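You operate a simulated robot arm through the tools that you are given. There is no shell and no other tool. Be economical: measure what you need, move in short steps, check, and stop when the job is done.

You run a simulated two-armed robot. Do the job below in one go: nothing can be reset, and whatever is moved stays where it is left.

TASK
Put the green block on the grey table away on the side table. Fetch the small white cap and set it on the left bench. Take the big yellow cap and leave it in the foam nest on the trolley. Put the small foam block from the right bench in the inside of the sealer. Pick up the white bottle labelled "Gear oil" from the right bench with one hand, pass it to the other hand and put it on the high wall shelf. Open the right drawer of the left bench, put the white tub on the right bench away in the inside of the right drawer of the left bench and shut the drawer again. Close the left drawer of the right bench. Put one of the signs from the right bench on the side table. Put the small grey cap from the middle bench on the white fault card there. Put one of the test cards from the slotted stand on the silver tin. Pull the right drawer of the right bench open. Any order will do. Set down upright: white bottle, sign, test card.
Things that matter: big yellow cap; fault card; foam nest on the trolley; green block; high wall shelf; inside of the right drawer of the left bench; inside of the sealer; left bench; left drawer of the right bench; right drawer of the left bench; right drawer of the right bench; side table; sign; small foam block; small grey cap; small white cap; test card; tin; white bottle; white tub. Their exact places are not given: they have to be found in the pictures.

It is judged by the outcome, as a careful person would: the job done as asked, and still so three seconds after it is handed in. It fails if anything else is knocked over, pushed out of place, dropped, spilled or broken. A push-on lid holds only when it is set on centred and level and pressed home; a screw cap is set on level and turned clockwise until tight.

THE ROBOT
Two 7-joint arms with fingered hands on one trunk, on a base that drives. Base frame: it is fixed to the floor where the robot stands at the start and does not move with it; the origin is under the middle of the robot, x ahead of it, y to its left, z up; the surface under the hand at the start is at about z = 0.8. Lengths are in m, angles in degrees, forces in N, time in s.
The left shoulder is at the start at [0.022, 0.185, 1.323], the right one opposite. With the tool pointing down near the work surface each hand reaches from about 0.1 to 0.74 m from the robot's upright axis, wherever it stands, measured 20 degrees to its own side. Places, roughly: big yellow cap (3x3x2 cm) [0.3, -0.3, 0.8]; fault card [0.25, -2.75, 0.75]; foam nest on the trolley [-1.2, -0.9, 0.8]; green block [0.5, 0, 0.75]; high wall shelf (63x23 cm) [0.72, -6.38, 1.78]; inside of the right drawer of the left bench [0.2, -2.3, 0.6]; inside of the sealer (25x25 cm) [-3.5, -3.14, 0.82]; left bench [0.3, -2, 0.8]; left drawer of the right bench [-0.1, -4.1, 0.6]; right drawer of the left bench [0.1, -2.3, 0.6]; right drawer of the right bench [0.1, -4.7, 0.6]; side table [-0.3, -5.3, 0.8]; sign [0.5, -4, 0.75]; small foam block (10x13x7 cm) [0.4, -4.5, 0.8]; small grey cap (3x3x2 cm) [0.3, -2.7, 0.8]; small white cap (3x3x2 cm) [0.3, -0.3, 0.8]; test card [0.25, -1.75, 0.75]; tin [0.5, 0.5, 0.75]; white bottle [0.25, -4.25, 0.75]; white tub [0.25, -4.25, 0.75]. Payload 4 kg a hand.
The TCP of each hand is the grasp point between the finger pads, 0.026 m short of the fingertips. In the tool frame z runs along the fingers and y along their closing line. The gripper opens to 0.132 m. The gripper's body begins 0.073 m behind the TCP. The gripper is a hand of 3 fingers: y runs from the thumb to the fingers, the wrist lies at [0, 0, -0.224] in the tool frame.
Orientation is that of the tool frame in the base frame, as [roll, pitch, yaw] about the fixed x, y, z axes, in that order (R = Rz(yaw) Ry(pitch) Rx(roll)). With the fingers straight down and closing along the base's y, the tool's x points along the base's -x, its y along +y and its z along -z.

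THE INTERFACE
- The arms move only by the tool send_rows. It takes "left_targets", "right_targets" or both (then of equal length, played together; a hand with none holds still); each is a list of rows, each an object of numbers (a shift or turn left out is 0): "dx", "dy", "dz": the shift along the base's x, y, z in m; "ax", "ay", "az": the turn, a rotation vector about the base's x, y, z in degrees. In form: [{"dx": .., "dy": .., "dz": .., "ax": .., "ay": .., "az": ..}, ...]. A call has 1 to 10 rows; each row shifts and turns the commanded pose from where the row before left it. Each row takes 0.2 s and may step no farther than 0.05 m and 8.6 degrees from the row before; otherwise, the whole call is refused. Where a pose cannot be reached the arm comes as near as it can. A force on the tool above 40 N (or 10 N above the force at the start of the call, whichever is more), or a blocked arm, ends the call early, and 0.2 s more pass. In this call time passes only in rows, and 0.2 s behind the last. The reply holds the time, the measured pose of the TCP, the force on the tool along the base axes, the opening and the grip force, in the units named above and with some noise, with the torque about the TCP (base axes, N m) and any sound that the robot's microphone picked up.
- Cameras (640 x 400 px; columns grow to the right, rows downward): "scene" is now at [0.0812, -0.0045, 1.5233]; the picture's right is [-0.08, -1.00, 0.00], its down [-0.82, 0.06, -0.57] and it looks along [0.57, -0.05, -0.82] (base axes); focal length 292 px, centre (320, 200). "left" rides on the left gripper at [-0.062, 0.003, -0.092] in its tool frame; the picture's right is [-0.05, -1.00, 0.00], its down [0.83, -0.04, -0.56] and it looks along [0.55, -0.03, 0.83] (tool axes); focal length 230 px, centre (320, 200). "right" rides on the right gripper at [0.062, 0.003, -0.092] in its tool frame; the picture's right is [-0.05, 1.00, 0.00], its down [-0.83, -0.04, -0.55] and it looks along [-0.55, -0.03, 0.83] (tool axes); focal length 230 px, centre (320, 200).
- snapshot(camera): a new picture of that camera. It takes no simulated time.
- move_column(by): slides the trunk up (or, below 0, down) by that many m; the arms and the scene camera ride with it, the base frame stays. It gives what a move gives, with no picture.
- roll_base(legs): drives the robot by 1 to 6 legs, each [ahead, left, turn to the left] in m, m and degrees, along the robot's own axes; the way and the turn of a leg run together, so that a leg with both is an arc; at most 1.5 m and 180 degrees a leg. The arms and the cameras ride along, it lands a little off, and it stops where it bumps. It gives what a move gives.
- curl_fingers(finger1, finger2, thumb_bend, hand): sets how far each is bent, from 0 (flat) to 1 (curled in); at 0.3 the hand is open as for a grip, at 0.7 the pads meet at the TCP. One left out holds its place. A second passes; each finger stops where it meets its share of the squeeze, and holds until it gets a number again. It is the only way to open and close the hand. It gives what a move gives, with no picture; readings hold the bend of each and the force on the fingers (four entries, about 0 where the hand has none), thumb and palm.
- turn_head(pan, tilt): turns the head with the scene camera to pan (to the left, within 86 degrees either way) and tilt (down, from -29 to 69), counted from straight ahead of the robot. It gives what a move gives.
- locate(camera, pixels): for up to 12 pixels [column, row] of the newest picture of that camera ("zoom" is the newest enlarged one), the place [x, y, z] in the base frame of the surface seen there, good to about 0.003 m. It takes no simulated time.
- enlarge(camera, box): a new picture of the part [left, top, right, bottom] of that camera's present view, enlarged. It takes no simulated time.
- finish_job(): hands the job in; it is judged then, once.

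Keep the steps short. Do not move on a guess: measure, check each grasp and each placing, and mend mistakes. In all there are 371 turns and 342 pictures (those below and enlarged ones count). Leave the grippers open and the arms clear of the work at the hand-in unless told otherwise.

The tools are called after "Emit:" as a command line: name --argument value ..., lists and objects as JSON in quotes. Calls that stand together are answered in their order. send_rows: Moves the arms, as the interface text tells. Its arguments: {"type":"object","properties":{"left_targets":{"type":"array"},"right_targets":{"type":"array"}},"required":[]} The other tools are called the same way: move_column (by) slides the trunk up or down; curl_fingers (finger1, finger2, thumb_bend, hand) moves the fingers one by one; roll_base (legs) drives the base; turn_head (pan, tilt) turns the head that bears the scene camera; snapshot (camera) takes a picture; locate (camera, pixels) gives the place of the surface under pixels of a picture; enlarge (camera, box) takes an enlarged picture of a part of a camera's view; finish_job () hands the job in.

At the start:

```text
t: 0.0
left_ee_pos: [0.5954, 0.1765, 1.0937]
left_tool_rot: [-179.9, -0.1, -179.9]
left_ft_force: [-0.8, -0.3, 0.2]
left_torque: [-0.01, 0.01, 0.0]
left_grip_width: 0.1319
left_grasp_force: 0.1
left_shape: jaw
left_bend: [0.3, 0.3, 0.3]
left_finger forces: [0.0, 0.0, 0.1, 0.1, 0.1, 0.1]
right_ee_pos: [0.5144, -0.2306, 1.0685]
right_tool_rot: [180.0, 0.0, 180.0]
right_ft_force: [-0.3, 0.4, 0.0]
right_torque: [-0.01, -0.03, 0.01]
right_grip_width: 0.1319
right_grasp_force: 0.0
right_shape: jaw
right_bend: [0.3, 0.3, 0.3]
right_finger forces: [0.1, 0.1, 0.0, 0.0, 0.0, 0.0]
trunk travel left (down, up): [-0.35, 0.112]
robot x, y, heading: [-0.0015, -0.0018, 0.1]
head pan, tilt: [-4.4, 53.2]
```

scene: 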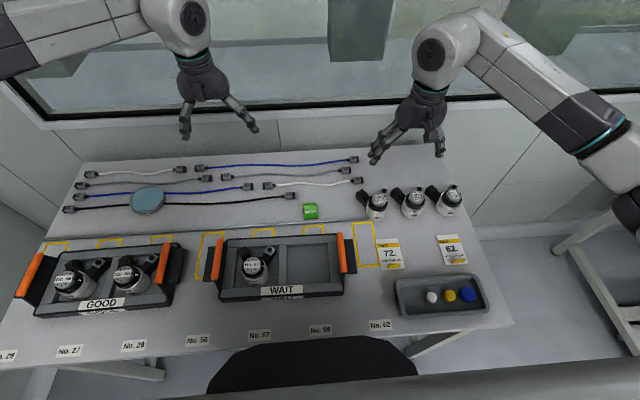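
right: 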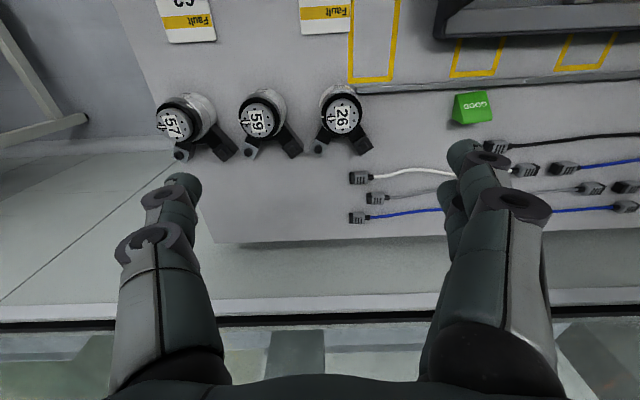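
left: 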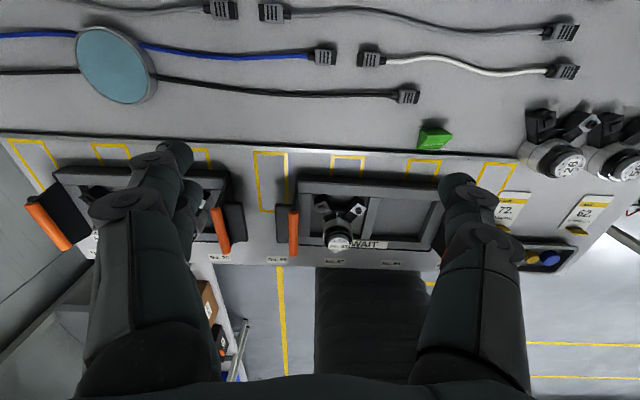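

I see the caps in the tray (431,297), (449,295), the green block (310,211) and a round tin (148,200). I'll measure them.

Emit:
locate --camera "scene" --pixels '[[431, 297], [449, 295], [468, 295], [310, 208], [310, 215], [148, 198], [148, 212], [420, 290], [460, 345], [440, 308], [400, 285], [300, 240]]'

Emit:
enlarge --camera "scene" --box '[380, 260, 500, 335]'

Emit:
enlarge --camera "scene" --box '[110, 170, 190, 220]'

Emit:
enlarge --camera "scene" --box '[270, 190, 350, 240]'

```text
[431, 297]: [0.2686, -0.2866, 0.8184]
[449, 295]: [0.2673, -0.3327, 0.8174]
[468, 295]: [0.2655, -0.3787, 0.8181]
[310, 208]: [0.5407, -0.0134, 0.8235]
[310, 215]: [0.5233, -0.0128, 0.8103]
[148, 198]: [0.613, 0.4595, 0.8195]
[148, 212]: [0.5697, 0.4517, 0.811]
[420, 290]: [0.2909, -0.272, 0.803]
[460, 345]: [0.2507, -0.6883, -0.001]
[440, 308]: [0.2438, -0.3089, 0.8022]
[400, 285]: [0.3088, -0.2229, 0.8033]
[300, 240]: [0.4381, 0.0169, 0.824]
```

```text
5.33 times, centred on (440, 298) of scene
```

zoom: 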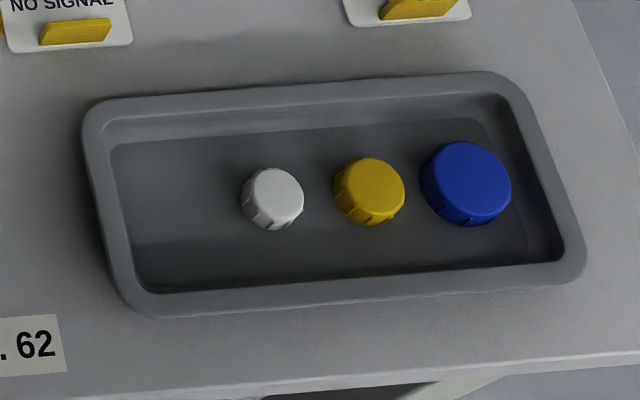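

```text
8.00 times, centred on (150, 195) of scene
```

zoom: 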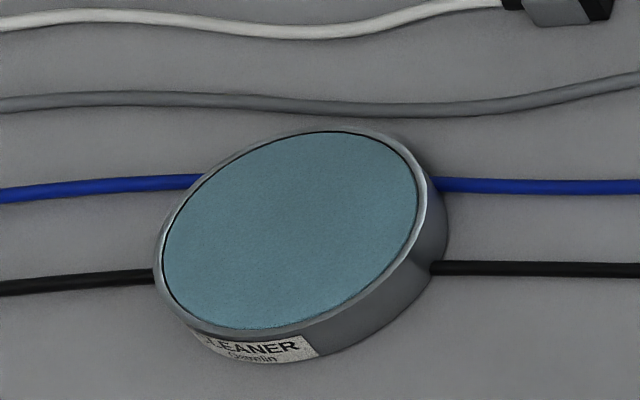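

```text
8.00 times, centred on (310, 215) of scene
```

zoom: 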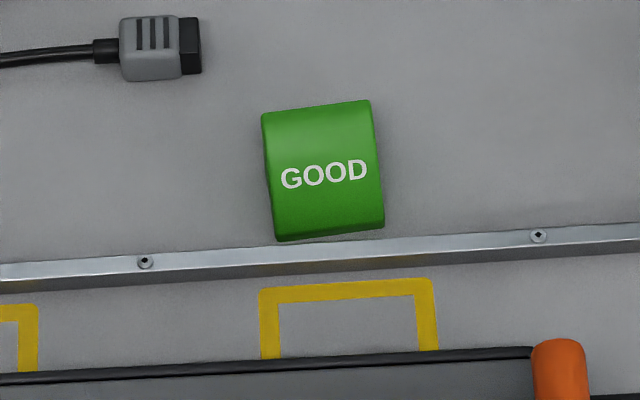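

Let me look at the hand geometry.

Emit:
enlarge --camera "scene" --box '[340, 60, 500, 160]'

Emit:
enlarge --camera "right" --box '[100, 100, 580, 400]'

Emit:
locate --camera "right" --pixels '[[180, 185], [480, 160], [465, 150], [450, 190], [440, 205], [505, 205], [470, 100], [470, 115]]'

```text
4.00 times, centred on (420, 110) of scene
```

zoom: 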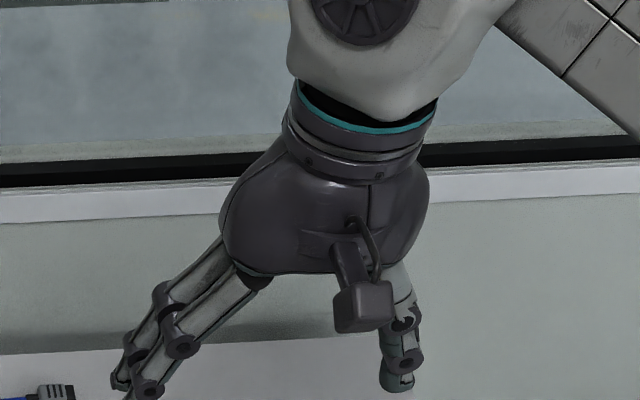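

```text
1.33 times, centred on (340, 250) of right
```

zoom: 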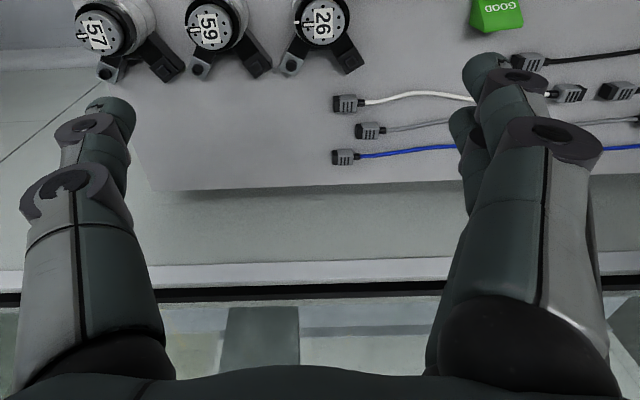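

```text
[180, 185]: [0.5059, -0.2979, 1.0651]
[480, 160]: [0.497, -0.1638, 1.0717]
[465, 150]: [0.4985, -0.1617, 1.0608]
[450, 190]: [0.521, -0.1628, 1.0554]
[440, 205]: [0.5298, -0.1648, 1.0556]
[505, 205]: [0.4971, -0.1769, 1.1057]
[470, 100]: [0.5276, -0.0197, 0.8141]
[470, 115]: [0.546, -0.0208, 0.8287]
```

Now I'll look around with the head to learn the room before moving.

Emit:
turn_head --pan -80 --tilt 25

Emit:
snapshot --camera "scene"

Emit:
turn_head --pan -10 --tilt 69

Emit:
snapshot --camera "scene"

```text
t: 1.5
left_ee_pos: [0.5956, 0.1757, 1.095]
left_tool_rot: [-179.9, -0.1, -180.0]
left_ft_force: [0.2, 0.5, 0.9]
left_torque: [0.04, -0.02, 0.0]
left_grip_width: 0.1319
left_grasp_force: 0.0
left_shape: jaw
left_bend: [0.3, 0.3, 0.3]
left_finger forces: [0.0, 0.0, 0.1, 0.0, 0.0, 0.0]
right_ee_pos: [0.5142, -0.2313, 1.0691]
right_tool_rot: [179.9, 0.0, 180.0]
right_ft_force: [-0.3, -0.8, -0.4]
right_torque: [-0.01, -0.01, 0.0]
right_grip_width: 0.1319
right_grasp_force: 0.0
right_shape: jaw
right_bend: [0.3, 0.3, 0.3]
right_finger forces: [0.0, 0.1, 0.0, 0.0, 0.0, 0.0]
trunk travel left (down, up): [-0.35, 0.112]
robot x, y, heading: [-0.0003, -0.0003, -0.1]
head pan, tilt: [-80.0, 25.0]
```

```text
333 pictures are left
```

scene: 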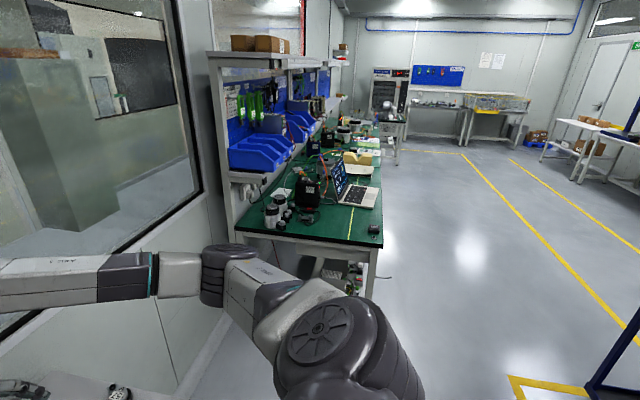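

```text
t: 2.9
left_ee_pos: [0.5955, 0.1762, 1.094]
left_tool_rot: [-180.0, 0.0, -179.8]
left_ft_force: [-0.8, -0.5, 0.3]
left_torque: [0.0, 0.05, 0.02]
left_grip_width: 0.132
left_grasp_force: 0.1
left_shape: jaw
left_bend: [0.3, 0.3, 0.3]
left_finger forces: [0.0, 0.0, 0.0, 0.0, 0.0, 0.0]
right_ee_pos: [0.5148, -0.2302, 1.0686]
right_tool_rot: [-180.0, 0.0, -180.0]
right_ft_force: [-0.2, 0.1, 0.8]
right_torque: [0.0, 0.0, 0.03]
right_grip_width: 0.1319
right_grasp_force: 0.1
right_shape: jaw
right_bend: [0.3, 0.3, 0.3]
right_finger forces: [0.0, 0.0, 0.1, 0.0, 0.0, 0.0]
trunk travel left (down, up): [-0.35, 0.112]
robot x, y, heading: [-0.0035, -0.0013, -0.2]
head pan, tilt: [-10.0, 68.8]
```

```text
332 pictures are left
```

scene: 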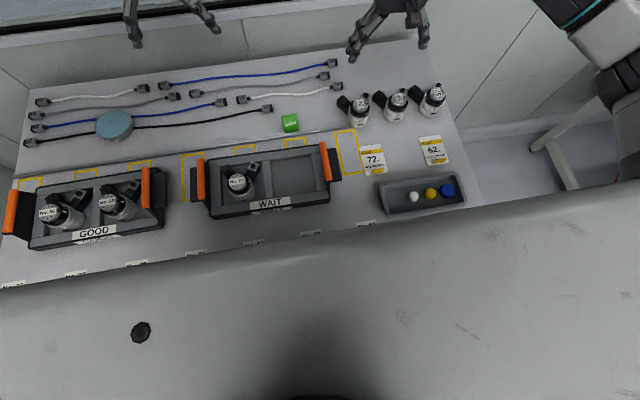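

The table and tray are in front. I'll back off a little and shift right so that the left hand can get the white cap, and turn the left hand.

Emit:
roll_base --legs '[[-0.15, 0, 0], [0, -0.4, 0]]'

Emit:
turn_head --pan 10 --tilt 55

Emit:
send_rows --left_targets '[{"az": -8.6}, {"az": -8.6}, {"az": -8.6}, {"az": -8.6}, {"az": -8.6}, {"az": -8.6}, {"az": -8.6}, {"az": -8.6}, {"az": -8.6}, {"az": -8.6}]'

Emit:
snapshot --camera "scene"

```text
t: 6.4
left_ee_pos: [0.4438, -0.2266, 1.095]
left_tool_rot: [-180.0, 0.0, 179.6]
left_ft_force: [0.1, 0.1, 0.8]
left_torque: [0.02, 0.02, -0.01]
left_grip_width: 0.1318
left_grasp_force: 0.1
left_shape: jaw
left_bend: [0.3, 0.3, 0.3]
left_finger forces: [0.1, 0.0, 0.0, 0.0, 0.0, 0.0]
right_ee_pos: [0.3589, -0.6329, 1.068]
right_tool_rot: [180.0, 0.0, 179.4]
right_ft_force: [0.3, -0.3, -1.2]
right_torque: [0.01, -0.02, 0.01]
right_grip_width: 0.1318
right_grasp_force: 0.0
right_shape: jaw
right_bend: [0.3, 0.3, 0.3]
right_finger forces: [0.1, 0.0, 0.0, 0.0, 0.1, 0.1]
trunk travel left (down, up): [-0.35, 0.112]
robot x, y, heading: [-0.1538, -0.4011, -0.6]
head pan, tilt: [-10.0, 68.8]
```

```text
t: 7.2
left_ee_pos: [0.4422, -0.228, 1.0942]
left_tool_rot: [180.0, 0.0, 179.6]
left_ft_force: [1.1, 0.9, 0.2]
left_torque: [-0.02, 0.0, 0.01]
left_grip_width: 0.1319
left_grasp_force: 0.0
left_shape: jaw
left_bend: [0.3, 0.3, 0.3]
left_finger forces: [0.0, 0.0, 0.0, 0.0, 0.1, 0.0]
right_ee_pos: [0.359, -0.6351, 1.0688]
right_tool_rot: [180.0, 0.0, 179.5]
right_ft_force: [0.0, -1.0, -0.5]
right_torque: [0.01, 0.0, -0.02]
right_grip_width: 0.1319
right_grasp_force: 0.1
right_shape: jaw
right_bend: [0.3, 0.3, 0.3]
right_finger forces: [0.0, 0.1, 0.0, 0.1, 0.1, 0.0]
trunk travel left (down, up): [-0.35, 0.112]
robot x, y, heading: [-0.1523, -0.403, -0.2]
head pan, tilt: [10.0, 55.0]
```

```text
t: 9.4
left_ee_pos: [0.444, -0.2272, 1.0958]
left_tool_rot: [180.0, 0.0, 93.5]
left_ft_force: [-0.2, 0.1, -0.6]
left_torque: [0.03, -0.02, -0.01]
left_grip_width: 0.132
left_grasp_force: 0.1
left_shape: jaw
left_bend: [0.3, 0.3, 0.3]
left_finger forces: [0.1, 0.0, 0.0, 0.1, 0.1, 0.1]
right_ee_pos: [0.3589, -0.6342, 1.0686]
right_tool_rot: [180.0, 0.0, 179.5]
right_ft_force: [0.6, 0.5, -0.2]
right_torque: [0.02, -0.03, -0.05]
right_grip_width: 0.1318
right_grasp_force: 0.0
right_shape: jaw
right_bend: [0.3, 0.3, 0.3]
right_finger forces: [0.1, 0.0, 0.0, 0.0, 0.0, 0.1]
trunk travel left (down, up): [-0.35, 0.112]
robot x, y, heading: [-0.1561, -0.396, -0.3]
head pan, tilt: [10.0, 55.0]
```

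```text
331 pictures are left
```

scene: 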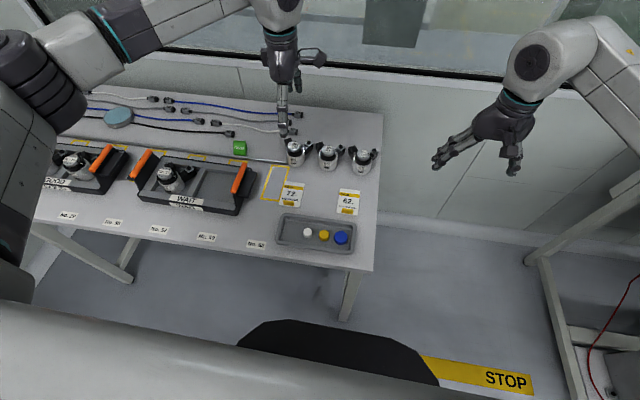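

Rotation went well. I measure the caps again, pre-close the left hand and move above the white cap.

Emit:
enlarge --camera "scene" --box '[270, 205, 366, 265]'

Emit:
curl_fingers --hand "left" --finger1 0.54 --finger2 0.54 --thumb_bend 0.54

Emit:
send_rows --left_targets '[{"dx": -0.044, "dy": -0.015, "dz": -0.015}, {"dx": -0.044, "dy": -0.015, "dz": -0.015}, {"dx": -0.044, "dy": -0.015, "dz": -0.015, "az": -3.5}, {"dx": -0.044, "dy": -0.015, "dz": -0.015}, {"dz": -0.04}, {"dz": -0.04}, {"dz": -0.03}]'

Emit:
locate --camera "zoom" --pixels '[[245, 180], [358, 195], [470, 210], [60, 110], [300, 120], [300, 240], [300, 255], [300, 140]]'

Emit:
snapshot --camera "left"

Emit:
snapshot --camera "scene"

```text
6.67 times, centred on (318, 235) of scene
```

zoom: 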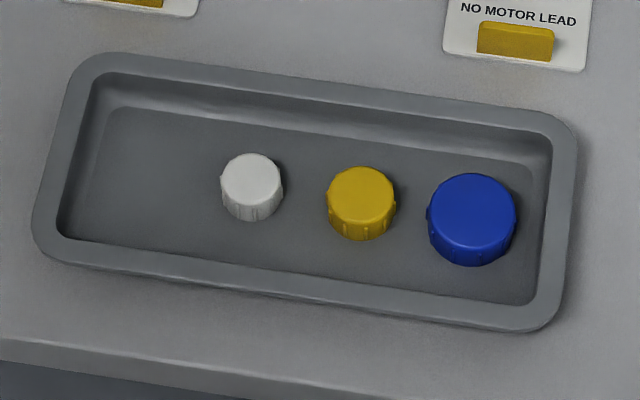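

```text
t: 10.4
left_ee_pos: [0.4424, -0.2281, 1.0939]
left_tool_rot: [-180.0, 0.0, 93.6]
left_ft_force: [0.5, 0.3, 0.2]
left_torque: [0.04, 0.03, 0.02]
left_grip_width: 0.0552
left_grasp_force: 0.0
left_shape: fingers
left_bend: [0.54, 0.54, 0.54]
left_finger forces: [0.0, 0.0, 0.0, 0.0, 0.0, 0.0]
right_ee_pos: [0.3594, -0.6336, 1.0678]
right_tool_rot: [-180.0, 0.0, 179.5]
right_ft_force: [-0.2, 0.8, 0.2]
right_torque: [0.0, 0.0, 0.03]
right_grip_width: 0.1321
right_grasp_force: 0.1
right_shape: jaw
right_bend: [0.3, 0.3, 0.3]
right_finger forces: [0.2, 0.1, 0.0, 0.0, 0.1, 0.1]
trunk travel left (down, up): [-0.35, 0.112]
robot x, y, heading: [-0.1526, -0.3973, -0.4]
head pan, tilt: [10.0, 55.0]
```

```text
t: 12.0
left_ee_pos: [0.2669, -0.2847, 0.9255]
left_tool_rot: [180.0, 0.0, 90.1]
left_ft_force: [-0.4, -0.4, 0.6]
left_torque: [-0.02, 0.02, 0.02]
left_grip_width: 0.0551
left_grasp_force: 0.1
left_shape: fingers
left_bend: [0.54, 0.54, 0.54]
left_finger forces: [0.0, 0.0, 0.0, 0.0, 0.0, 0.1]
right_ee_pos: [0.3592, -0.6334, 1.0684]
right_tool_rot: [180.0, 0.0, 179.5]
right_ft_force: [0.9, 0.3, 0.4]
right_torque: [-0.02, 0.03, -0.03]
right_grip_width: 0.1319
right_grasp_force: 0.1
right_shape: jaw
right_bend: [0.3, 0.3, 0.3]
right_finger forces: [0.0, 0.0, 0.0, 0.0, 0.0, 0.0]
trunk travel left (down, up): [-0.35, 0.112]
robot x, y, heading: [-0.1524, -0.4021, -0.7]
head pan, tilt: [10.0, 55.0]
```

```text
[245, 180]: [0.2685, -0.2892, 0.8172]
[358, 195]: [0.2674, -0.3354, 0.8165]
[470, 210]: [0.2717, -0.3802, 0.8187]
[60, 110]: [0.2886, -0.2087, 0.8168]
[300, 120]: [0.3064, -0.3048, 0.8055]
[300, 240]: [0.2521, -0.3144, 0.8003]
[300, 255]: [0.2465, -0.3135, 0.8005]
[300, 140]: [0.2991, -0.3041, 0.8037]
```

```text
329 pictures are left
```

left: 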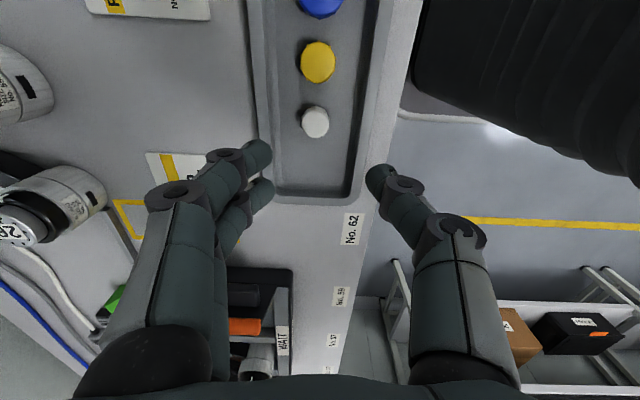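

```text
328 pictures are left
```

scene: 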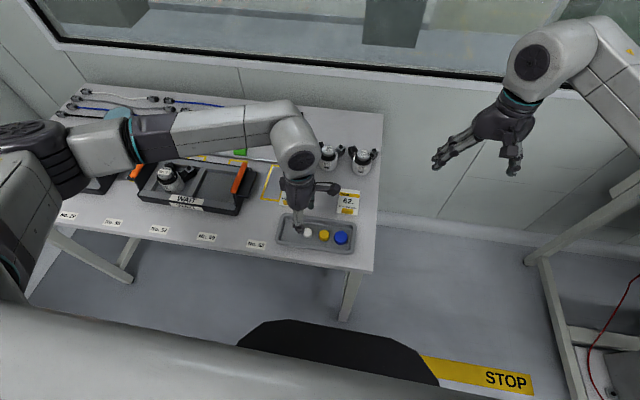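

The white cap's top is at about (0.269, −0.289, 0.817) and the tray floor is at 0.80–0.803. I narrow the hand and go down in part.

Emit:
curl_fingers --hand "left" --finger1 0.595 --finger2 0.595 --thumb_bend 0.595

Emit:
send_rows --left_targets '[{"dx": 0.001, "dy": -0.004, "dz": -0.03}, {"dz": -0.03}]'

Emit:
snapshot --camera "left"

Emit:
enlarge --camera "scene" --box '[262, 185, 374, 255]'

```text
t: 13.0
left_ee_pos: [0.2665, -0.2856, 0.9271]
left_tool_rot: [-180.0, 0.0, 90.1]
left_ft_force: [0.4, -0.3, -0.4]
left_torque: [0.01, -0.04, -0.01]
left_grip_width: 0.0388
left_grasp_force: 0.1
left_shape: fingers
left_bend: [0.59, 0.59, 0.59]
left_finger forces: [0.0, 0.1, 0.0, 0.0, 0.1, 0.0]
right_ee_pos: [0.3578, -0.6341, 1.0684]
right_tool_rot: [-180.0, 0.0, 179.6]
right_ft_force: [1.3, -0.3, -0.2]
right_torque: [0.05, -0.01, -0.04]
right_grip_width: 0.1317
right_grasp_force: 0.0
right_shape: jaw
right_bend: [0.3, 0.3, 0.3]
right_finger forces: [0.0, 0.0, 0.0, 0.0, 0.0, 0.0]
trunk travel left (down, up): [-0.35, 0.112]
robot x, y, heading: [-0.15, -0.3997, -0.7]
head pan, tilt: [10.0, 55.0]
```

```text
t: 13.6
left_ee_pos: [0.2682, -0.2894, 0.8625]
left_tool_rot: [179.9, 0.0, 90.1]
left_ft_force: [-0.3, 0.3, -0.7]
left_torque: [-0.02, -0.01, 0.01]
left_grip_width: 0.0385
left_grasp_force: 0.1
left_shape: fingers
left_bend: [0.59, 0.59, 0.59]
left_finger forces: [0.1, 0.1, 0.0, 0.1, 0.0, 0.0]
right_ee_pos: [0.359, -0.6336, 1.0682]
right_tool_rot: [-179.9, 0.0, 179.6]
right_ft_force: [-0.1, -0.3, 0.6]
right_torque: [0.03, 0.01, -0.01]
right_grip_width: 0.1318
right_grasp_force: 0.0
right_shape: jaw
right_bend: [0.3, 0.3, 0.3]
right_finger forces: [0.0, 0.1, 0.0, 0.0, 0.1, 0.1]
trunk travel left (down, up): [-0.35, 0.112]
robot x, y, heading: [-0.1521, -0.4016, -0.5]
head pan, tilt: [10.0, 55.0]
```

```text
327 pictures are left
```

left: 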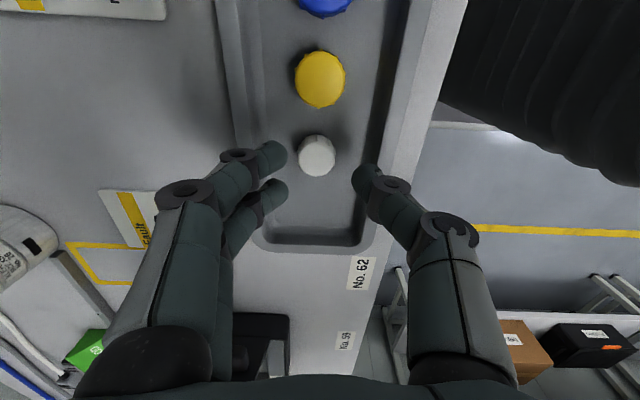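

```text
5.71 times, centred on (318, 220) of scene
```

zoom: 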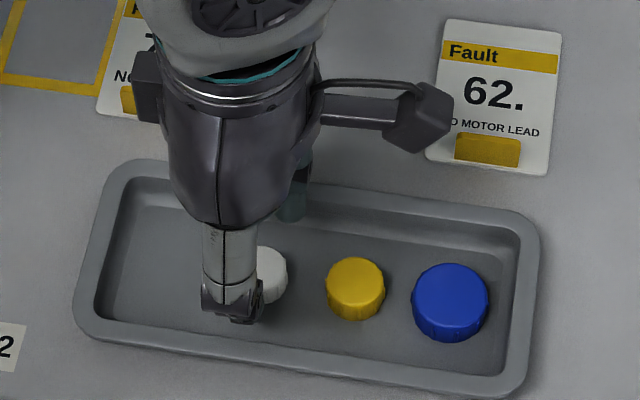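

The cap lies between the fingers. I lower to z≈0.832 in small steps.

Emit:
send_rows --left_targets '[{"dz": -0.012}, {"dz": -0.012}, {"dz": -0.007}]'

Emit:
snapshot --camera "left"

```text
t: 14.4
left_ee_pos: [0.27, -0.291, 0.8356]
left_tool_rot: [179.8, 0.1, 90.1]
left_ft_force: [0.7, 2.6, 15.8]
left_torque: [0.06, 0.36, -0.05]
left_grip_width: 0.0356
left_grasp_force: 9.2
left_shape: fingers
left_bend: [0.6, 0.6, 0.6]
left_finger forces: [1.3, 1.8, 0.0, 0.1, 14.8, 0.0]
right_ee_pos: [0.357, -0.6342, 1.0692]
right_tool_rot: [-180.0, 0.1, 179.4]
right_ft_force: [0.2, -0.1, -0.6]
right_torque: [-0.01, -0.04, 0.01]
right_grip_width: 0.1321
right_grasp_force: 0.1
right_shape: jaw
right_bend: [0.3, 0.3, 0.3]
right_finger forces: [0.0, 0.0, 0.0, 0.0, 0.0, 0.0]
trunk travel left (down, up): [-0.35, 0.112]
robot x, y, heading: [-0.1493, -0.3989, -0.2]
head pan, tilt: [10.0, 55.0]
```

```text
325 pictures are left
```

left: 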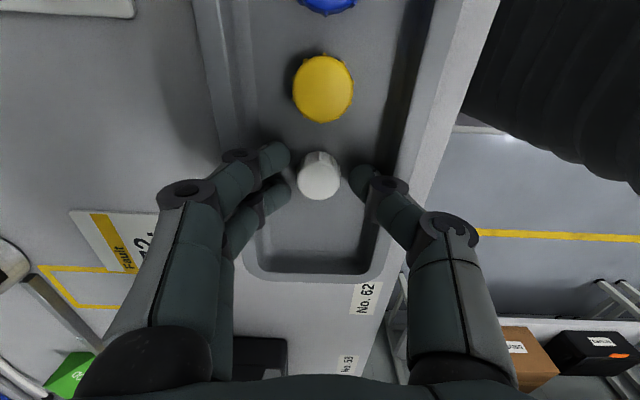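

The thumb touches the tray (16 N). I raise 5 mm and close.

Emit:
send_rows --left_targets '[{"dz": 0.006}]'

Emit:
curl_fingers --hand "left" --finger1 0.7 --finger2 0.7 --thumb_bend 0.7

Emit:
snapshot --camera "left"

```text
t: 14.8
left_ee_pos: [0.2698, -0.2903, 0.8385]
left_tool_rot: [-179.9, 0.0, 90.1]
left_ft_force: [-0.1, -1.1, -0.2]
left_torque: [0.01, 0.0, -0.03]
left_grip_width: 0.0374
left_grasp_force: 0.0
left_shape: fingers
left_bend: [0.59, 0.59, 0.59]
left_finger forces: [0.0, 0.0, 0.0, 0.1, 0.0, 0.0]
right_ee_pos: [0.3585, -0.6346, 1.0689]
right_tool_rot: [-180.0, -0.1, 179.6]
right_ft_force: [0.0, -1.0, -0.3]
right_torque: [0.0, 0.02, -0.01]
right_grip_width: 0.1317
right_grasp_force: 0.0
right_shape: jaw
right_bend: [0.3, 0.3, 0.3]
right_finger forces: [0.0, 0.0, 0.0, 0.0, 0.0, 0.0]
trunk travel left (down, up): [-0.35, 0.112]
robot x, y, heading: [-0.1548, -0.4023, -0.4]
head pan, tilt: [10.0, 55.0]
```

```text
t: 15.8
left_ee_pos: [0.2683, -0.2919, 0.8399]
left_tool_rot: [-180.0, -0.1, 90.1]
left_ft_force: [-0.2, -0.4, 0.1]
left_torque: [0.0, -0.03, 0.01]
left_grip_width: 0.019
left_grasp_force: 6.6
left_shape: fingers
left_bend: [0.65, 0.65, 0.67]
left_finger forces: [3.4, 3.2, 0.0, 0.0, 7.0, 0.0]
right_ee_pos: [0.3595, -0.6345, 1.068]
right_tool_rot: [-179.9, -0.1, 179.5]
right_ft_force: [0.8, 0.3, -0.6]
right_torque: [0.01, 0.01, -0.01]
right_grip_width: 0.1318
right_grasp_force: 0.0
right_shape: jaw
right_bend: [0.3, 0.3, 0.3]
right_finger forces: [0.0, 0.0, 0.1, 0.0, 0.0, 0.0]
trunk travel left (down, up): [-0.35, 0.112]
robot x, y, heading: [-0.1471, -0.4, -0.8]
head pan, tilt: [10.0, 55.0]
```

```text
324 pictures are left
```

left: 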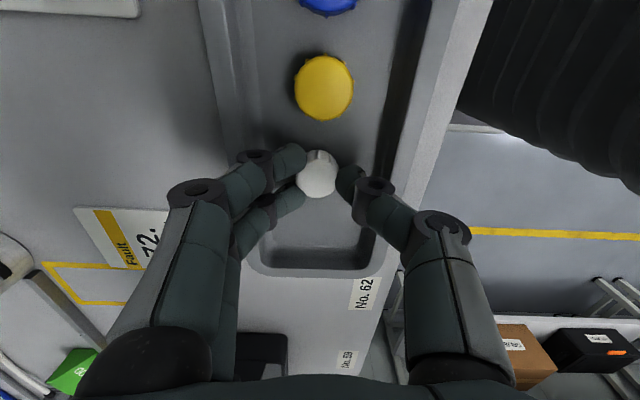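

It's gripped (6.6 N). I lift it.

Emit:
send_rows --left_targets '[{"dz": 0.01}, {"dz": 0.03}, {"dz": 0.05}, {"dz": 0.05}, {"dz": 0.05}, {"dz": 0.04, "dy": 0.03}, {"dy": 0.04}, {"dy": 0.04}, {"dy": 0.04}]'

Emit:
snapshot --camera "left"

```text
t: 17.8
left_ee_pos: [0.2693, -0.1432, 1.0701]
left_tool_rot: [179.9, 0.1, 90.0]
left_ft_force: [-0.2, -0.2, 0.5]
left_torque: [-0.02, -0.02, 0.0]
left_grip_width: 0.019
left_grasp_force: 6.7
left_shape: fingers
left_bend: [0.66, 0.66, 0.67]
left_finger forces: [3.7, 3.6, 0.0, 0.1, 6.7, 0.0]
right_ee_pos: [0.3574, -0.6331, 1.0692]
right_tool_rot: [-179.9, 0.0, 179.5]
right_ft_force: [-0.6, 0.5, -0.2]
right_torque: [-0.05, -0.03, 0.0]
right_grip_width: 0.132
right_grasp_force: 0.2
right_shape: jaw
right_bend: [0.3, 0.3, 0.3]
right_finger forces: [0.1, 0.0, 0.1, 0.0, 0.1, 0.1]
trunk travel left (down, up): [-0.35, 0.112]
robot x, y, heading: [-0.1538, -0.3994, -0.6]
head pan, tilt: [10.0, 55.0]
```

```text
323 pictures are left
```

left: 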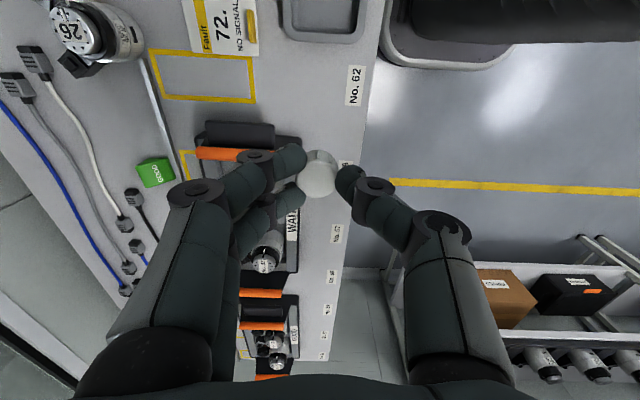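

Held. Now I shift the base left and turn the right hand for the yellow cap.

Emit:
roll_base --legs '[[0, 0.22, 0]]'

Emit:
curl_fingers --hand "right" --finger1 0.58 --finger2 0.58 --thumb_bend 0.58

Emit:
send_rows --right_targets '[{"az": 8.6}, {"az": 8.6}, {"az": 8.6}, {"az": 8.6}, {"az": 8.6}, {"az": 8.6}, {"az": 8.6}, {"az": 8.6}, {"az": 8.6}, {"az": 8.6}]'

```text
t: 19.5
left_ee_pos: [0.2727, 0.0733, 1.0703]
left_tool_rot: [180.0, 0.0, 89.9]
left_ft_force: [-0.3, -0.8, 0.8]
left_torque: [0.01, 0.03, -0.01]
left_grip_width: 0.0189
left_grasp_force: 6.7
left_shape: fingers
left_bend: [0.66, 0.66, 0.67]
left_finger forces: [3.7, 3.6, 0.1, 0.0, 6.7, 0.1]
right_ee_pos: [0.3606, -0.4166, 1.0687]
right_tool_rot: [-180.0, 0.1, 179.3]
right_ft_force: [-0.7, -0.5, 0.4]
right_torque: [-0.02, -0.02, -0.03]
right_grip_width: 0.1319
right_grasp_force: 0.1
right_shape: jaw
right_bend: [0.3, 0.3, 0.3]
right_finger forces: [0.0, 0.1, 0.1, 0.1, 0.0, 0.1]
trunk travel left (down, up): [-0.35, 0.112]
robot x, y, heading: [-0.1518, -0.1796, -0.8]
head pan, tilt: [10.0, 55.0]
```

```text
t: 20.5
left_ee_pos: [0.2726, 0.0739, 1.0695]
left_tool_rot: [-179.9, 0.0, 89.8]
left_ft_force: [-0.3, -0.4, 0.1]
left_torque: [0.01, -0.01, 0.02]
left_grip_width: 0.0191
left_grasp_force: 7.3
left_shape: fingers
left_bend: [0.66, 0.66, 0.67]
left_finger forces: [3.5, 3.6, 0.1, 0.0, 6.7, 0.1]
right_ee_pos: [0.3605, -0.4165, 1.0685]
right_tool_rot: [-179.9, 0.0, 179.2]
right_ft_force: [0.5, 0.8, 0.7]
right_torque: [-0.02, 0.0, 0.01]
right_grip_width: 0.0454
right_grasp_force: 0.0
right_shape: fingers
right_bend: [0.57, 0.57, 0.57]
right_finger forces: [0.1, 0.0, 0.1, 0.1, 0.1, 0.1]
trunk travel left (down, up): [-0.35, 0.112]
robot x, y, heading: [-0.1539, -0.1779, -0.7]
head pan, tilt: [10.0, 55.0]
```

```text
t: 22.7
left_ee_pos: [0.2727, 0.0739, 1.0701]
left_tool_rot: [-180.0, 0.0, 89.7]
left_ft_force: [-0.6, -0.3, -0.4]
left_torque: [0.01, 0.0, -0.05]
left_grip_width: 0.0192
left_grasp_force: 6.4
left_shape: fingers
left_bend: [0.66, 0.66, 0.67]
left_finger forces: [3.5, 3.6, 0.0, 0.0, 6.8, 0.0]
right_ee_pos: [0.3597, -0.4164, 1.07]
right_tool_rot: [179.9, 0.1, -94.6]
right_ft_force: [-0.7, 0.5, 0.8]
right_torque: [0.02, 0.01, 0.02]
right_grip_width: 0.0452
right_grasp_force: 0.1
right_shape: fingers
right_bend: [0.57, 0.57, 0.57]
right_finger forces: [0.0, 0.0, 0.0, 0.0, 0.0, 0.1]
trunk travel left (down, up): [-0.35, 0.112]
robot x, y, heading: [-0.1494, -0.181, -0.6]
head pan, tilt: [10.0, 55.0]
```

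Now I move over the yellow cap (0.269, −0.335).

Emit:
send_rows --right_targets '[{"dx": -0.03, "dy": 0.027, "az": 4.6}, {"dx": -0.03, "dy": 0.027}, {"dx": -0.031, "dy": 0.027}, {"dz": -0.05}, {"dz": -0.05}, {"dz": -0.05}, {"dz": -0.05}]'

Emit:
snapshot --camera "right"

Emit:
enlarge --camera "scene" --box '[300, 180, 460, 280]'

```text
t: 24.3
left_ee_pos: [0.2733, 0.0748, 1.0694]
left_tool_rot: [180.0, 0.0, 89.8]
left_ft_force: [-1.1, -0.5, 0.8]
left_torque: [-0.03, -0.01, 0.0]
left_grip_width: 0.0192
left_grasp_force: 6.7
left_shape: fingers
left_bend: [0.66, 0.66, 0.67]
left_finger forces: [3.5, 3.6, 0.0, 0.1, 6.7, 0.0]
right_ee_pos: [0.2697, -0.34, 0.869]
right_tool_rot: [180.0, 0.0, -90.2]
right_ft_force: [0.8, -0.1, 0.5]
right_torque: [0.0, 0.01, 0.02]
right_grip_width: 0.0451
right_grasp_force: 0.1
right_shape: fingers
right_bend: [0.57, 0.57, 0.57]
right_finger forces: [0.1, 0.0, 0.1, 0.1, 0.0, 0.1]
trunk travel left (down, up): [-0.35, 0.112]
robot x, y, heading: [-0.1503, -0.1812, -0.8]
head pan, tilt: [10.0, 55.0]
```

```text
322 pictures are left
```

right: 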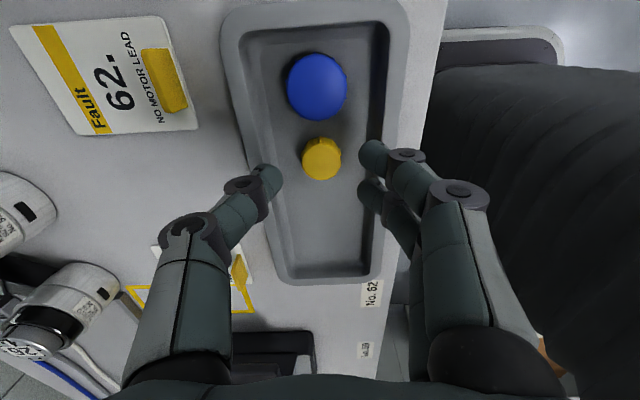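

```text
4.00 times, centred on (380, 230) of scene
```

zoom: 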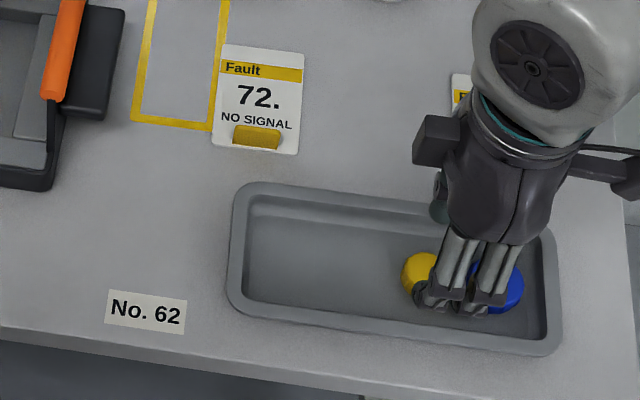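

I'll shift 7 mm away from the blue cap, narrow a bit and go down.

Emit:
curl_fingers --hand "right" --finger1 0.593 --finger2 0.593 --thumb_bend 0.593

Emit:
send_rows --right_targets '[{"dy": 0.008, "dx": -0.001}, {"dz": -0.012}, {"dz": -0.012}, {"dz": -0.005}]'

Emit:
snapshot --camera "right"

```text
t: 25.3
left_ee_pos: [0.273, 0.0743, 1.0699]
left_tool_rot: [-180.0, 0.0, 89.8]
left_ft_force: [-0.1, -0.9, 0.1]
left_torque: [-0.02, 0.01, -0.02]
left_grip_width: 0.019
left_grasp_force: 6.7
left_shape: fingers
left_bend: [0.66, 0.66, 0.67]
left_finger forces: [3.5, 3.6, 0.0, 0.1, 6.7, 0.0]
right_ee_pos: [0.2702, -0.3402, 0.8698]
right_tool_rot: [-179.9, 0.0, -90.1]
right_ft_force: [-0.3, 0.0, -0.6]
right_torque: [0.02, 0.01, 0.02]
right_grip_width: 0.0386
right_grasp_force: 0.0
right_shape: fingers
right_bend: [0.59, 0.59, 0.59]
right_finger forces: [0.1, 0.0, 0.0, 0.0, 0.1, 0.1]
trunk travel left (down, up): [-0.35, 0.112]
robot x, y, heading: [-0.1522, -0.182, -0.7]
head pan, tilt: [10.0, 55.0]
```

```text
t: 26.3
left_ee_pos: [0.2723, 0.0748, 1.0691]
left_tool_rot: [180.0, 0.0, 89.9]
left_ft_force: [-0.8, 0.6, -0.5]
left_torque: [0.01, -0.01, 0.0]
left_grip_width: 0.019
left_grasp_force: 6.9
left_shape: fingers
left_bend: [0.66, 0.66, 0.67]
left_finger forces: [3.5, 3.6, 0.0, 0.0, 6.7, 0.0]
right_ee_pos: [0.2685, -0.3277, 0.8407]
right_tool_rot: [-179.9, 0.0, -90.2]
right_ft_force: [0.6, -0.5, 0.4]
right_torque: [0.0, 0.01, -0.01]
right_grip_width: 0.0377
right_grasp_force: 0.5
right_shape: fingers
right_bend: [0.59, 0.59, 0.59]
right_finger forces: [0.7, 0.5, 0.0, 0.1, 0.0, 0.1]
trunk travel left (down, up): [-0.35, 0.112]
robot x, y, heading: [-0.152, -0.1824, -0.7]
head pan, tilt: [10.0, 55.0]
```

```text
320 pictures are left
```

right: 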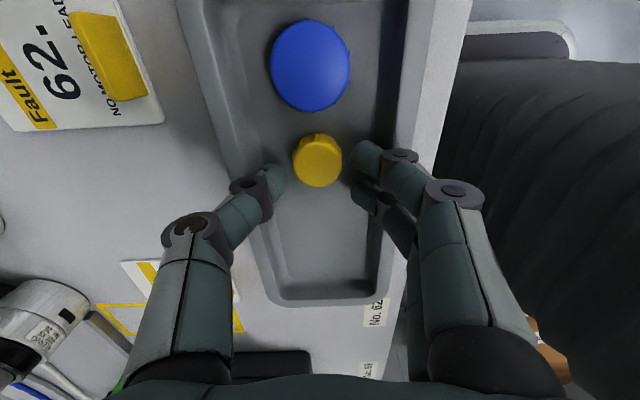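

The cap sits about 8 mm beyond the thumb line; blue is still well clear. I shift 6 mm and close.

Emit:
send_rows --right_targets '[{"dy": -0.006}]'

Emit:
curl_fingers --hand "right" --finger1 0.7 --finger2 0.7 --thumb_bend 0.7

Emit:
snapshot --camera "right"

```text
t: 26.7
left_ee_pos: [0.2732, 0.0743, 1.0707]
left_tool_rot: [180.0, 0.0, 89.9]
left_ft_force: [0.0, 0.3, -1.0]
left_torque: [-0.02, 0.01, -0.01]
left_grip_width: 0.0191
left_grasp_force: 7.1
left_shape: fingers
left_bend: [0.66, 0.66, 0.67]
left_finger forces: [3.6, 3.5, 0.0, 0.0, 6.7, 0.0]
right_ee_pos: [0.2679, -0.3343, 0.8397]
right_tool_rot: [-180.0, 0.0, -90.1]
right_ft_force: [-0.1, 0.2, 0.6]
right_torque: [-0.04, 0.02, -0.02]
right_grip_width: 0.0378
right_grasp_force: 0.8
right_shape: fingers
right_bend: [0.59, 0.59, 0.59]
right_finger forces: [0.3, 0.1, 0.0, 0.0, 0.0, 0.0]
trunk travel left (down, up): [-0.35, 0.112]
robot x, y, heading: [-0.1515, -0.182, -0.7]
head pan, tilt: [10.0, 55.0]
```

```text
t: 27.7
left_ee_pos: [0.2727, 0.0762, 1.0705]
left_tool_rot: [179.9, 0.1, 89.8]
left_ft_force: [0.4, -0.2, -0.5]
left_torque: [0.0, -0.01, 0.0]
left_grip_width: 0.0191
left_grasp_force: 7.2
left_shape: fingers
left_bend: [0.66, 0.66, 0.67]
left_finger forces: [3.6, 3.5, 0.1, 0.0, 6.7, 0.0]
right_ee_pos: [0.2682, -0.3332, 0.8391]
right_tool_rot: [-180.0, 0.0, -90.1]
right_ft_force: [0.2, -0.8, 0.4]
right_torque: [0.03, -0.01, 0.01]
right_grip_width: 0.0233
right_grasp_force: 7.6
right_shape: fingers
right_bend: [0.64, 0.66, 0.66]
right_finger forces: [5.3, 2.8, 0.0, 0.0, 7.9, 0.0]
trunk travel left (down, up): [-0.35, 0.112]
robot x, y, heading: [-0.1512, -0.1818, -0.7]
head pan, tilt: [10.0, 55.0]
```

```text
319 pictures are left
```

right: 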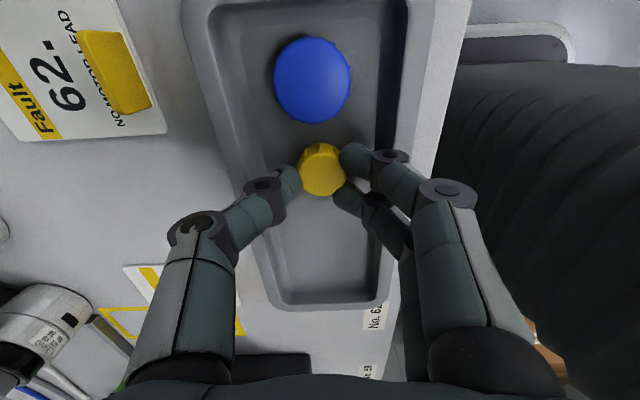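

Gripped. I lift and look around toward the trolley.

Emit:
send_rows --right_targets '[{"dz": 0.01}, {"dz": 0.03}, {"dz": 0.05}, {"dz": 0.05}, {"dz": 0.05}, {"dz": 0.04}]'

Emit:
turn_head --pan -85 --tilt 35

Emit:
snapshot --camera "scene"

Emit:
snapshot --camera "right"

```text
t: 29.1
left_ee_pos: [0.2737, 0.0737, 1.07]
left_tool_rot: [-180.0, 0.0, 89.8]
left_ft_force: [-0.5, 0.1, 0.0]
left_torque: [0.0, 0.0, -0.01]
left_grip_width: 0.019
left_grasp_force: 6.8
left_shape: fingers
left_bend: [0.66, 0.66, 0.67]
left_finger forces: [3.7, 3.6, 0.0, 0.0, 6.6, 0.0]
right_ee_pos: [0.2672, -0.3348, 1.0701]
right_tool_rot: [180.0, 0.0, -90.1]
right_ft_force: [0.7, -0.1, -1.0]
right_torque: [0.05, -0.03, 0.0]
right_grip_width: 0.0235
right_grasp_force: 7.9
right_shape: fingers
right_bend: [0.64, 0.66, 0.66]
right_finger forces: [5.2, 2.8, 0.0, 0.0, 7.9, 0.1]
trunk travel left (down, up): [-0.35, 0.112]
robot x, y, heading: [-0.1487, -0.1773, -0.5]
head pan, tilt: [10.0, 55.0]
```

```text
t: 30.8
left_ee_pos: [0.2745, 0.0742, 1.0692]
left_tool_rot: [-180.0, 0.0, 89.8]
left_ft_force: [0.4, -0.5, -0.5]
left_torque: [-0.01, 0.0, 0.02]
left_grip_width: 0.0191
left_grasp_force: 6.7
left_shape: fingers
left_bend: [0.66, 0.66, 0.67]
left_finger forces: [3.5, 3.6, 0.1, 0.0, 6.8, 0.1]
right_ee_pos: [0.2687, -0.3334, 1.0697]
right_tool_rot: [179.9, 0.0, -90.1]
right_ft_force: [0.3, -0.2, -0.5]
right_torque: [0.04, -0.01, -0.03]
right_grip_width: 0.0231
right_grasp_force: 8.0
right_shape: fingers
right_bend: [0.64, 0.66, 0.66]
right_finger forces: [5.2, 2.8, 0.1, 0.0, 7.8, 0.1]
trunk travel left (down, up): [-0.35, 0.112]
robot x, y, heading: [-0.1508, -0.179, -0.6]
head pan, tilt: [-85.0, 35.0]
```

```text
318 pictures are left
```

scene: 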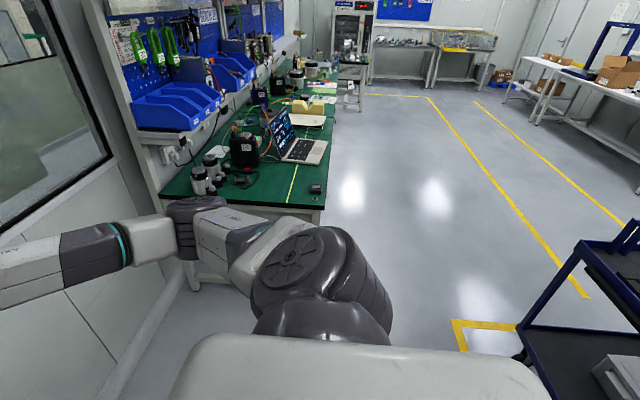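

```text
317 pictures are left
```

right: 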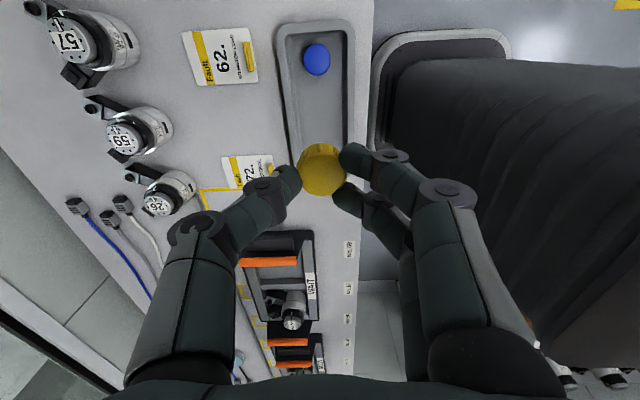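

Trolley is on the right-behind. I back up and turn right to face it.

Emit:
roll_base --legs '[[-0.3, 0, 0], [0, 0, -100]]'

Emit:
turn_head --pan -40 --tilt 35

Emit:
snapshot --camera "scene"

```text
t: 37.2
left_ee_pos: [-0.2945, -0.6445, 1.07]
left_tool_rot: [-179.9, 0.1, -12.1]
left_ft_force: [-0.3, 1.1, -0.5]
left_torque: [0.0, -0.02, -0.01]
left_grip_width: 0.0186
left_grasp_force: 6.4
left_shape: fingers
left_bend: [0.66, 0.66, 0.67]
left_finger forces: [3.5, 3.4, 0.1, 0.0, 6.5, 0.0]
right_ee_pos: [-0.6932, -0.5565, 1.0696]
right_tool_rot: [180.0, 0.0, 168.2]
right_ft_force: [0.8, -0.3, 0.2]
right_torque: [-0.02, 0.05, -0.04]
right_grip_width: 0.0231
right_grasp_force: 7.7
right_shape: fingers
right_bend: [0.64, 0.66, 0.67]
right_finger forces: [4.9, 2.3, 0.1, 0.0, 7.6, 0.0]
trunk travel left (down, up): [-0.35, 0.112]
robot x, y, heading: [-0.4581, -0.1746, -102.5]
head pan, tilt: [-85.0, 35.0]
```

```text
t: 38.3
left_ee_pos: [-0.2949, -0.6441, 1.0695]
left_tool_rot: [-180.0, 0.0, -12.0]
left_ft_force: [-0.7, 0.6, 0.3]
left_torque: [0.03, 0.01, 0.04]
left_grip_width: 0.0187
left_grasp_force: 6.7
left_shape: fingers
left_bend: [0.66, 0.66, 0.67]
left_finger forces: [3.6, 3.5, 0.0, 0.0, 6.4, 0.1]
right_ee_pos: [-0.6929, -0.5561, 1.0704]
right_tool_rot: [179.9, 0.0, 168.1]
right_ft_force: [0.1, 0.2, -0.3]
right_torque: [0.01, 0.02, 0.01]
right_grip_width: 0.0232
right_grasp_force: 7.4
right_shape: fingers
right_bend: [0.64, 0.66, 0.67]
right_finger forces: [4.9, 2.4, 0.0, 0.0, 7.6, 0.0]
trunk travel left (down, up): [-0.35, 0.112]
robot x, y, heading: [-0.4589, -0.1785, -102.6]
head pan, tilt: [-40.0, 35.0]
```

```text
316 pictures are left
```

scene: 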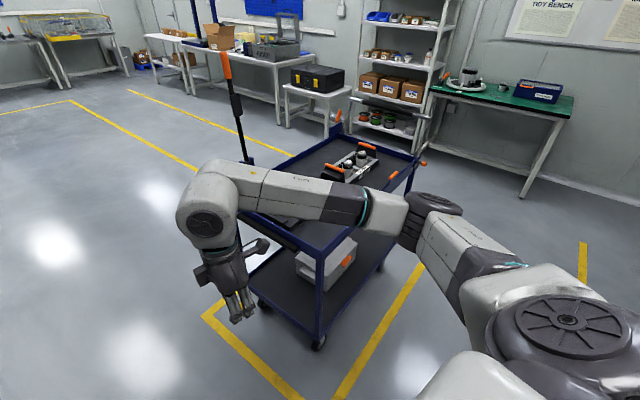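

Emit:
enlarge --camera "scene" --box '[240, 110, 440, 235]'

Emit:
locate --camera "scene" --pixels '[[318, 165], [345, 175], [322, 250], [412, 165], [330, 138], [245, 212], [318, 345], [365, 180], [225, 60]]'

```text
3.20 times, centred on (340, 172) of scene
```

zoom: 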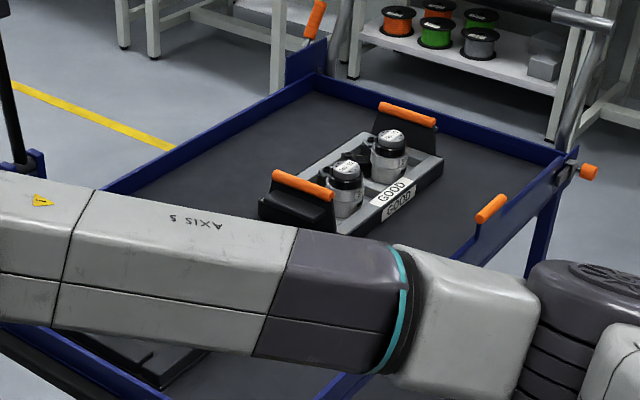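

```text
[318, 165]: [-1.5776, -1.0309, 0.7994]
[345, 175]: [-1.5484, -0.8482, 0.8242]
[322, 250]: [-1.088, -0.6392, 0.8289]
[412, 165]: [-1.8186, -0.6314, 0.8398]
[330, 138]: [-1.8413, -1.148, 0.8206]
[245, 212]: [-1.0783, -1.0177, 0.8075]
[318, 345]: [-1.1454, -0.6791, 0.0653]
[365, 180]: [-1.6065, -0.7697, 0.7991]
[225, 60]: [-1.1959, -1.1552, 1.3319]
```

The nest is hidden behind the arm. I'll drive to the trolley's near side, facing −y.

Emit:
roll_base --legs '[[0.05, -0.55, 0], [0, 0, 12]]'

Emit:
turn_head --pan 0 --tilt 50

Emit:
snapshot --camera "scene"

```text
t: 42.2
left_ee_pos: [-0.7502, -0.532, 1.0706]
left_tool_rot: [180.0, 0.0, -0.7]
left_ft_force: [-0.5, 0.3, -0.7]
left_torque: [0.02, -0.04, 0.01]
left_grip_width: 0.0184
left_grasp_force: 6.5
left_shape: fingers
left_bend: [0.66, 0.66, 0.67]
left_finger forces: [3.5, 3.5, 0.0, 0.0, 6.4, 0.0]
right_ee_pos: [-1.1596, -0.5215, 1.0702]
right_tool_rot: [-180.0, 0.0, 179.3]
right_ft_force: [-0.2, -0.3, -0.1]
right_torque: [0.0, 0.02, -0.01]
right_grip_width: 0.0235
right_grasp_force: 7.5
right_shape: fingers
right_bend: [0.64, 0.66, 0.67]
right_finger forces: [4.9, 2.3, 0.0, 0.0, 7.5, 0.0]
trunk travel left (down, up): [-0.35, 0.112]
robot x, y, heading: [-0.9987, -0.1031, -91.5]
head pan, tilt: [-40.0, 35.0]
```

```text
t: 43.3
left_ee_pos: [-0.7507, -0.5318, 1.0691]
left_tool_rot: [-179.9, 0.0, -0.7]
left_ft_force: [-0.9, 0.6, 0.0]
left_torque: [0.03, 0.01, -0.01]
left_grip_width: 0.0186
left_grasp_force: 6.4
left_shape: fingers
left_bend: [0.66, 0.66, 0.67]
left_finger forces: [3.5, 3.4, 0.0, 0.0, 6.4, 0.0]
right_ee_pos: [-1.1603, -0.523, 1.0707]
right_tool_rot: [180.0, 0.0, 179.4]
right_ft_force: [-0.2, 0.4, -0.6]
right_torque: [-0.04, 0.0, -0.02]
right_grip_width: 0.0229
right_grasp_force: 7.3
right_shape: fingers
right_bend: [0.64, 0.66, 0.67]
right_finger forces: [4.9, 2.3, 0.1, 0.0, 7.6, 0.0]
trunk travel left (down, up): [-0.35, 0.112]
robot x, y, heading: [-1.0004, -0.1077, -91.2]
head pan, tilt: [0.0, 50.0]
```

```text
314 pictures are left
```

scene: 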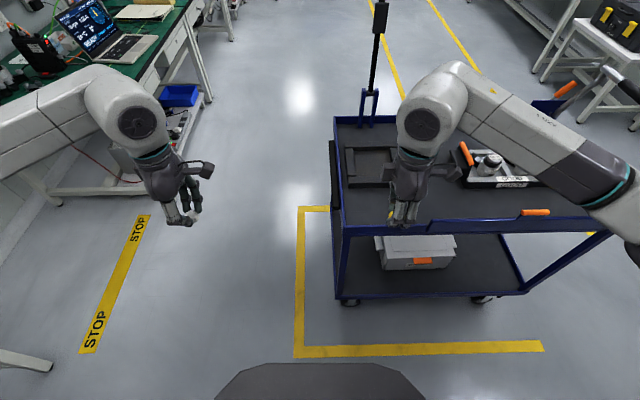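

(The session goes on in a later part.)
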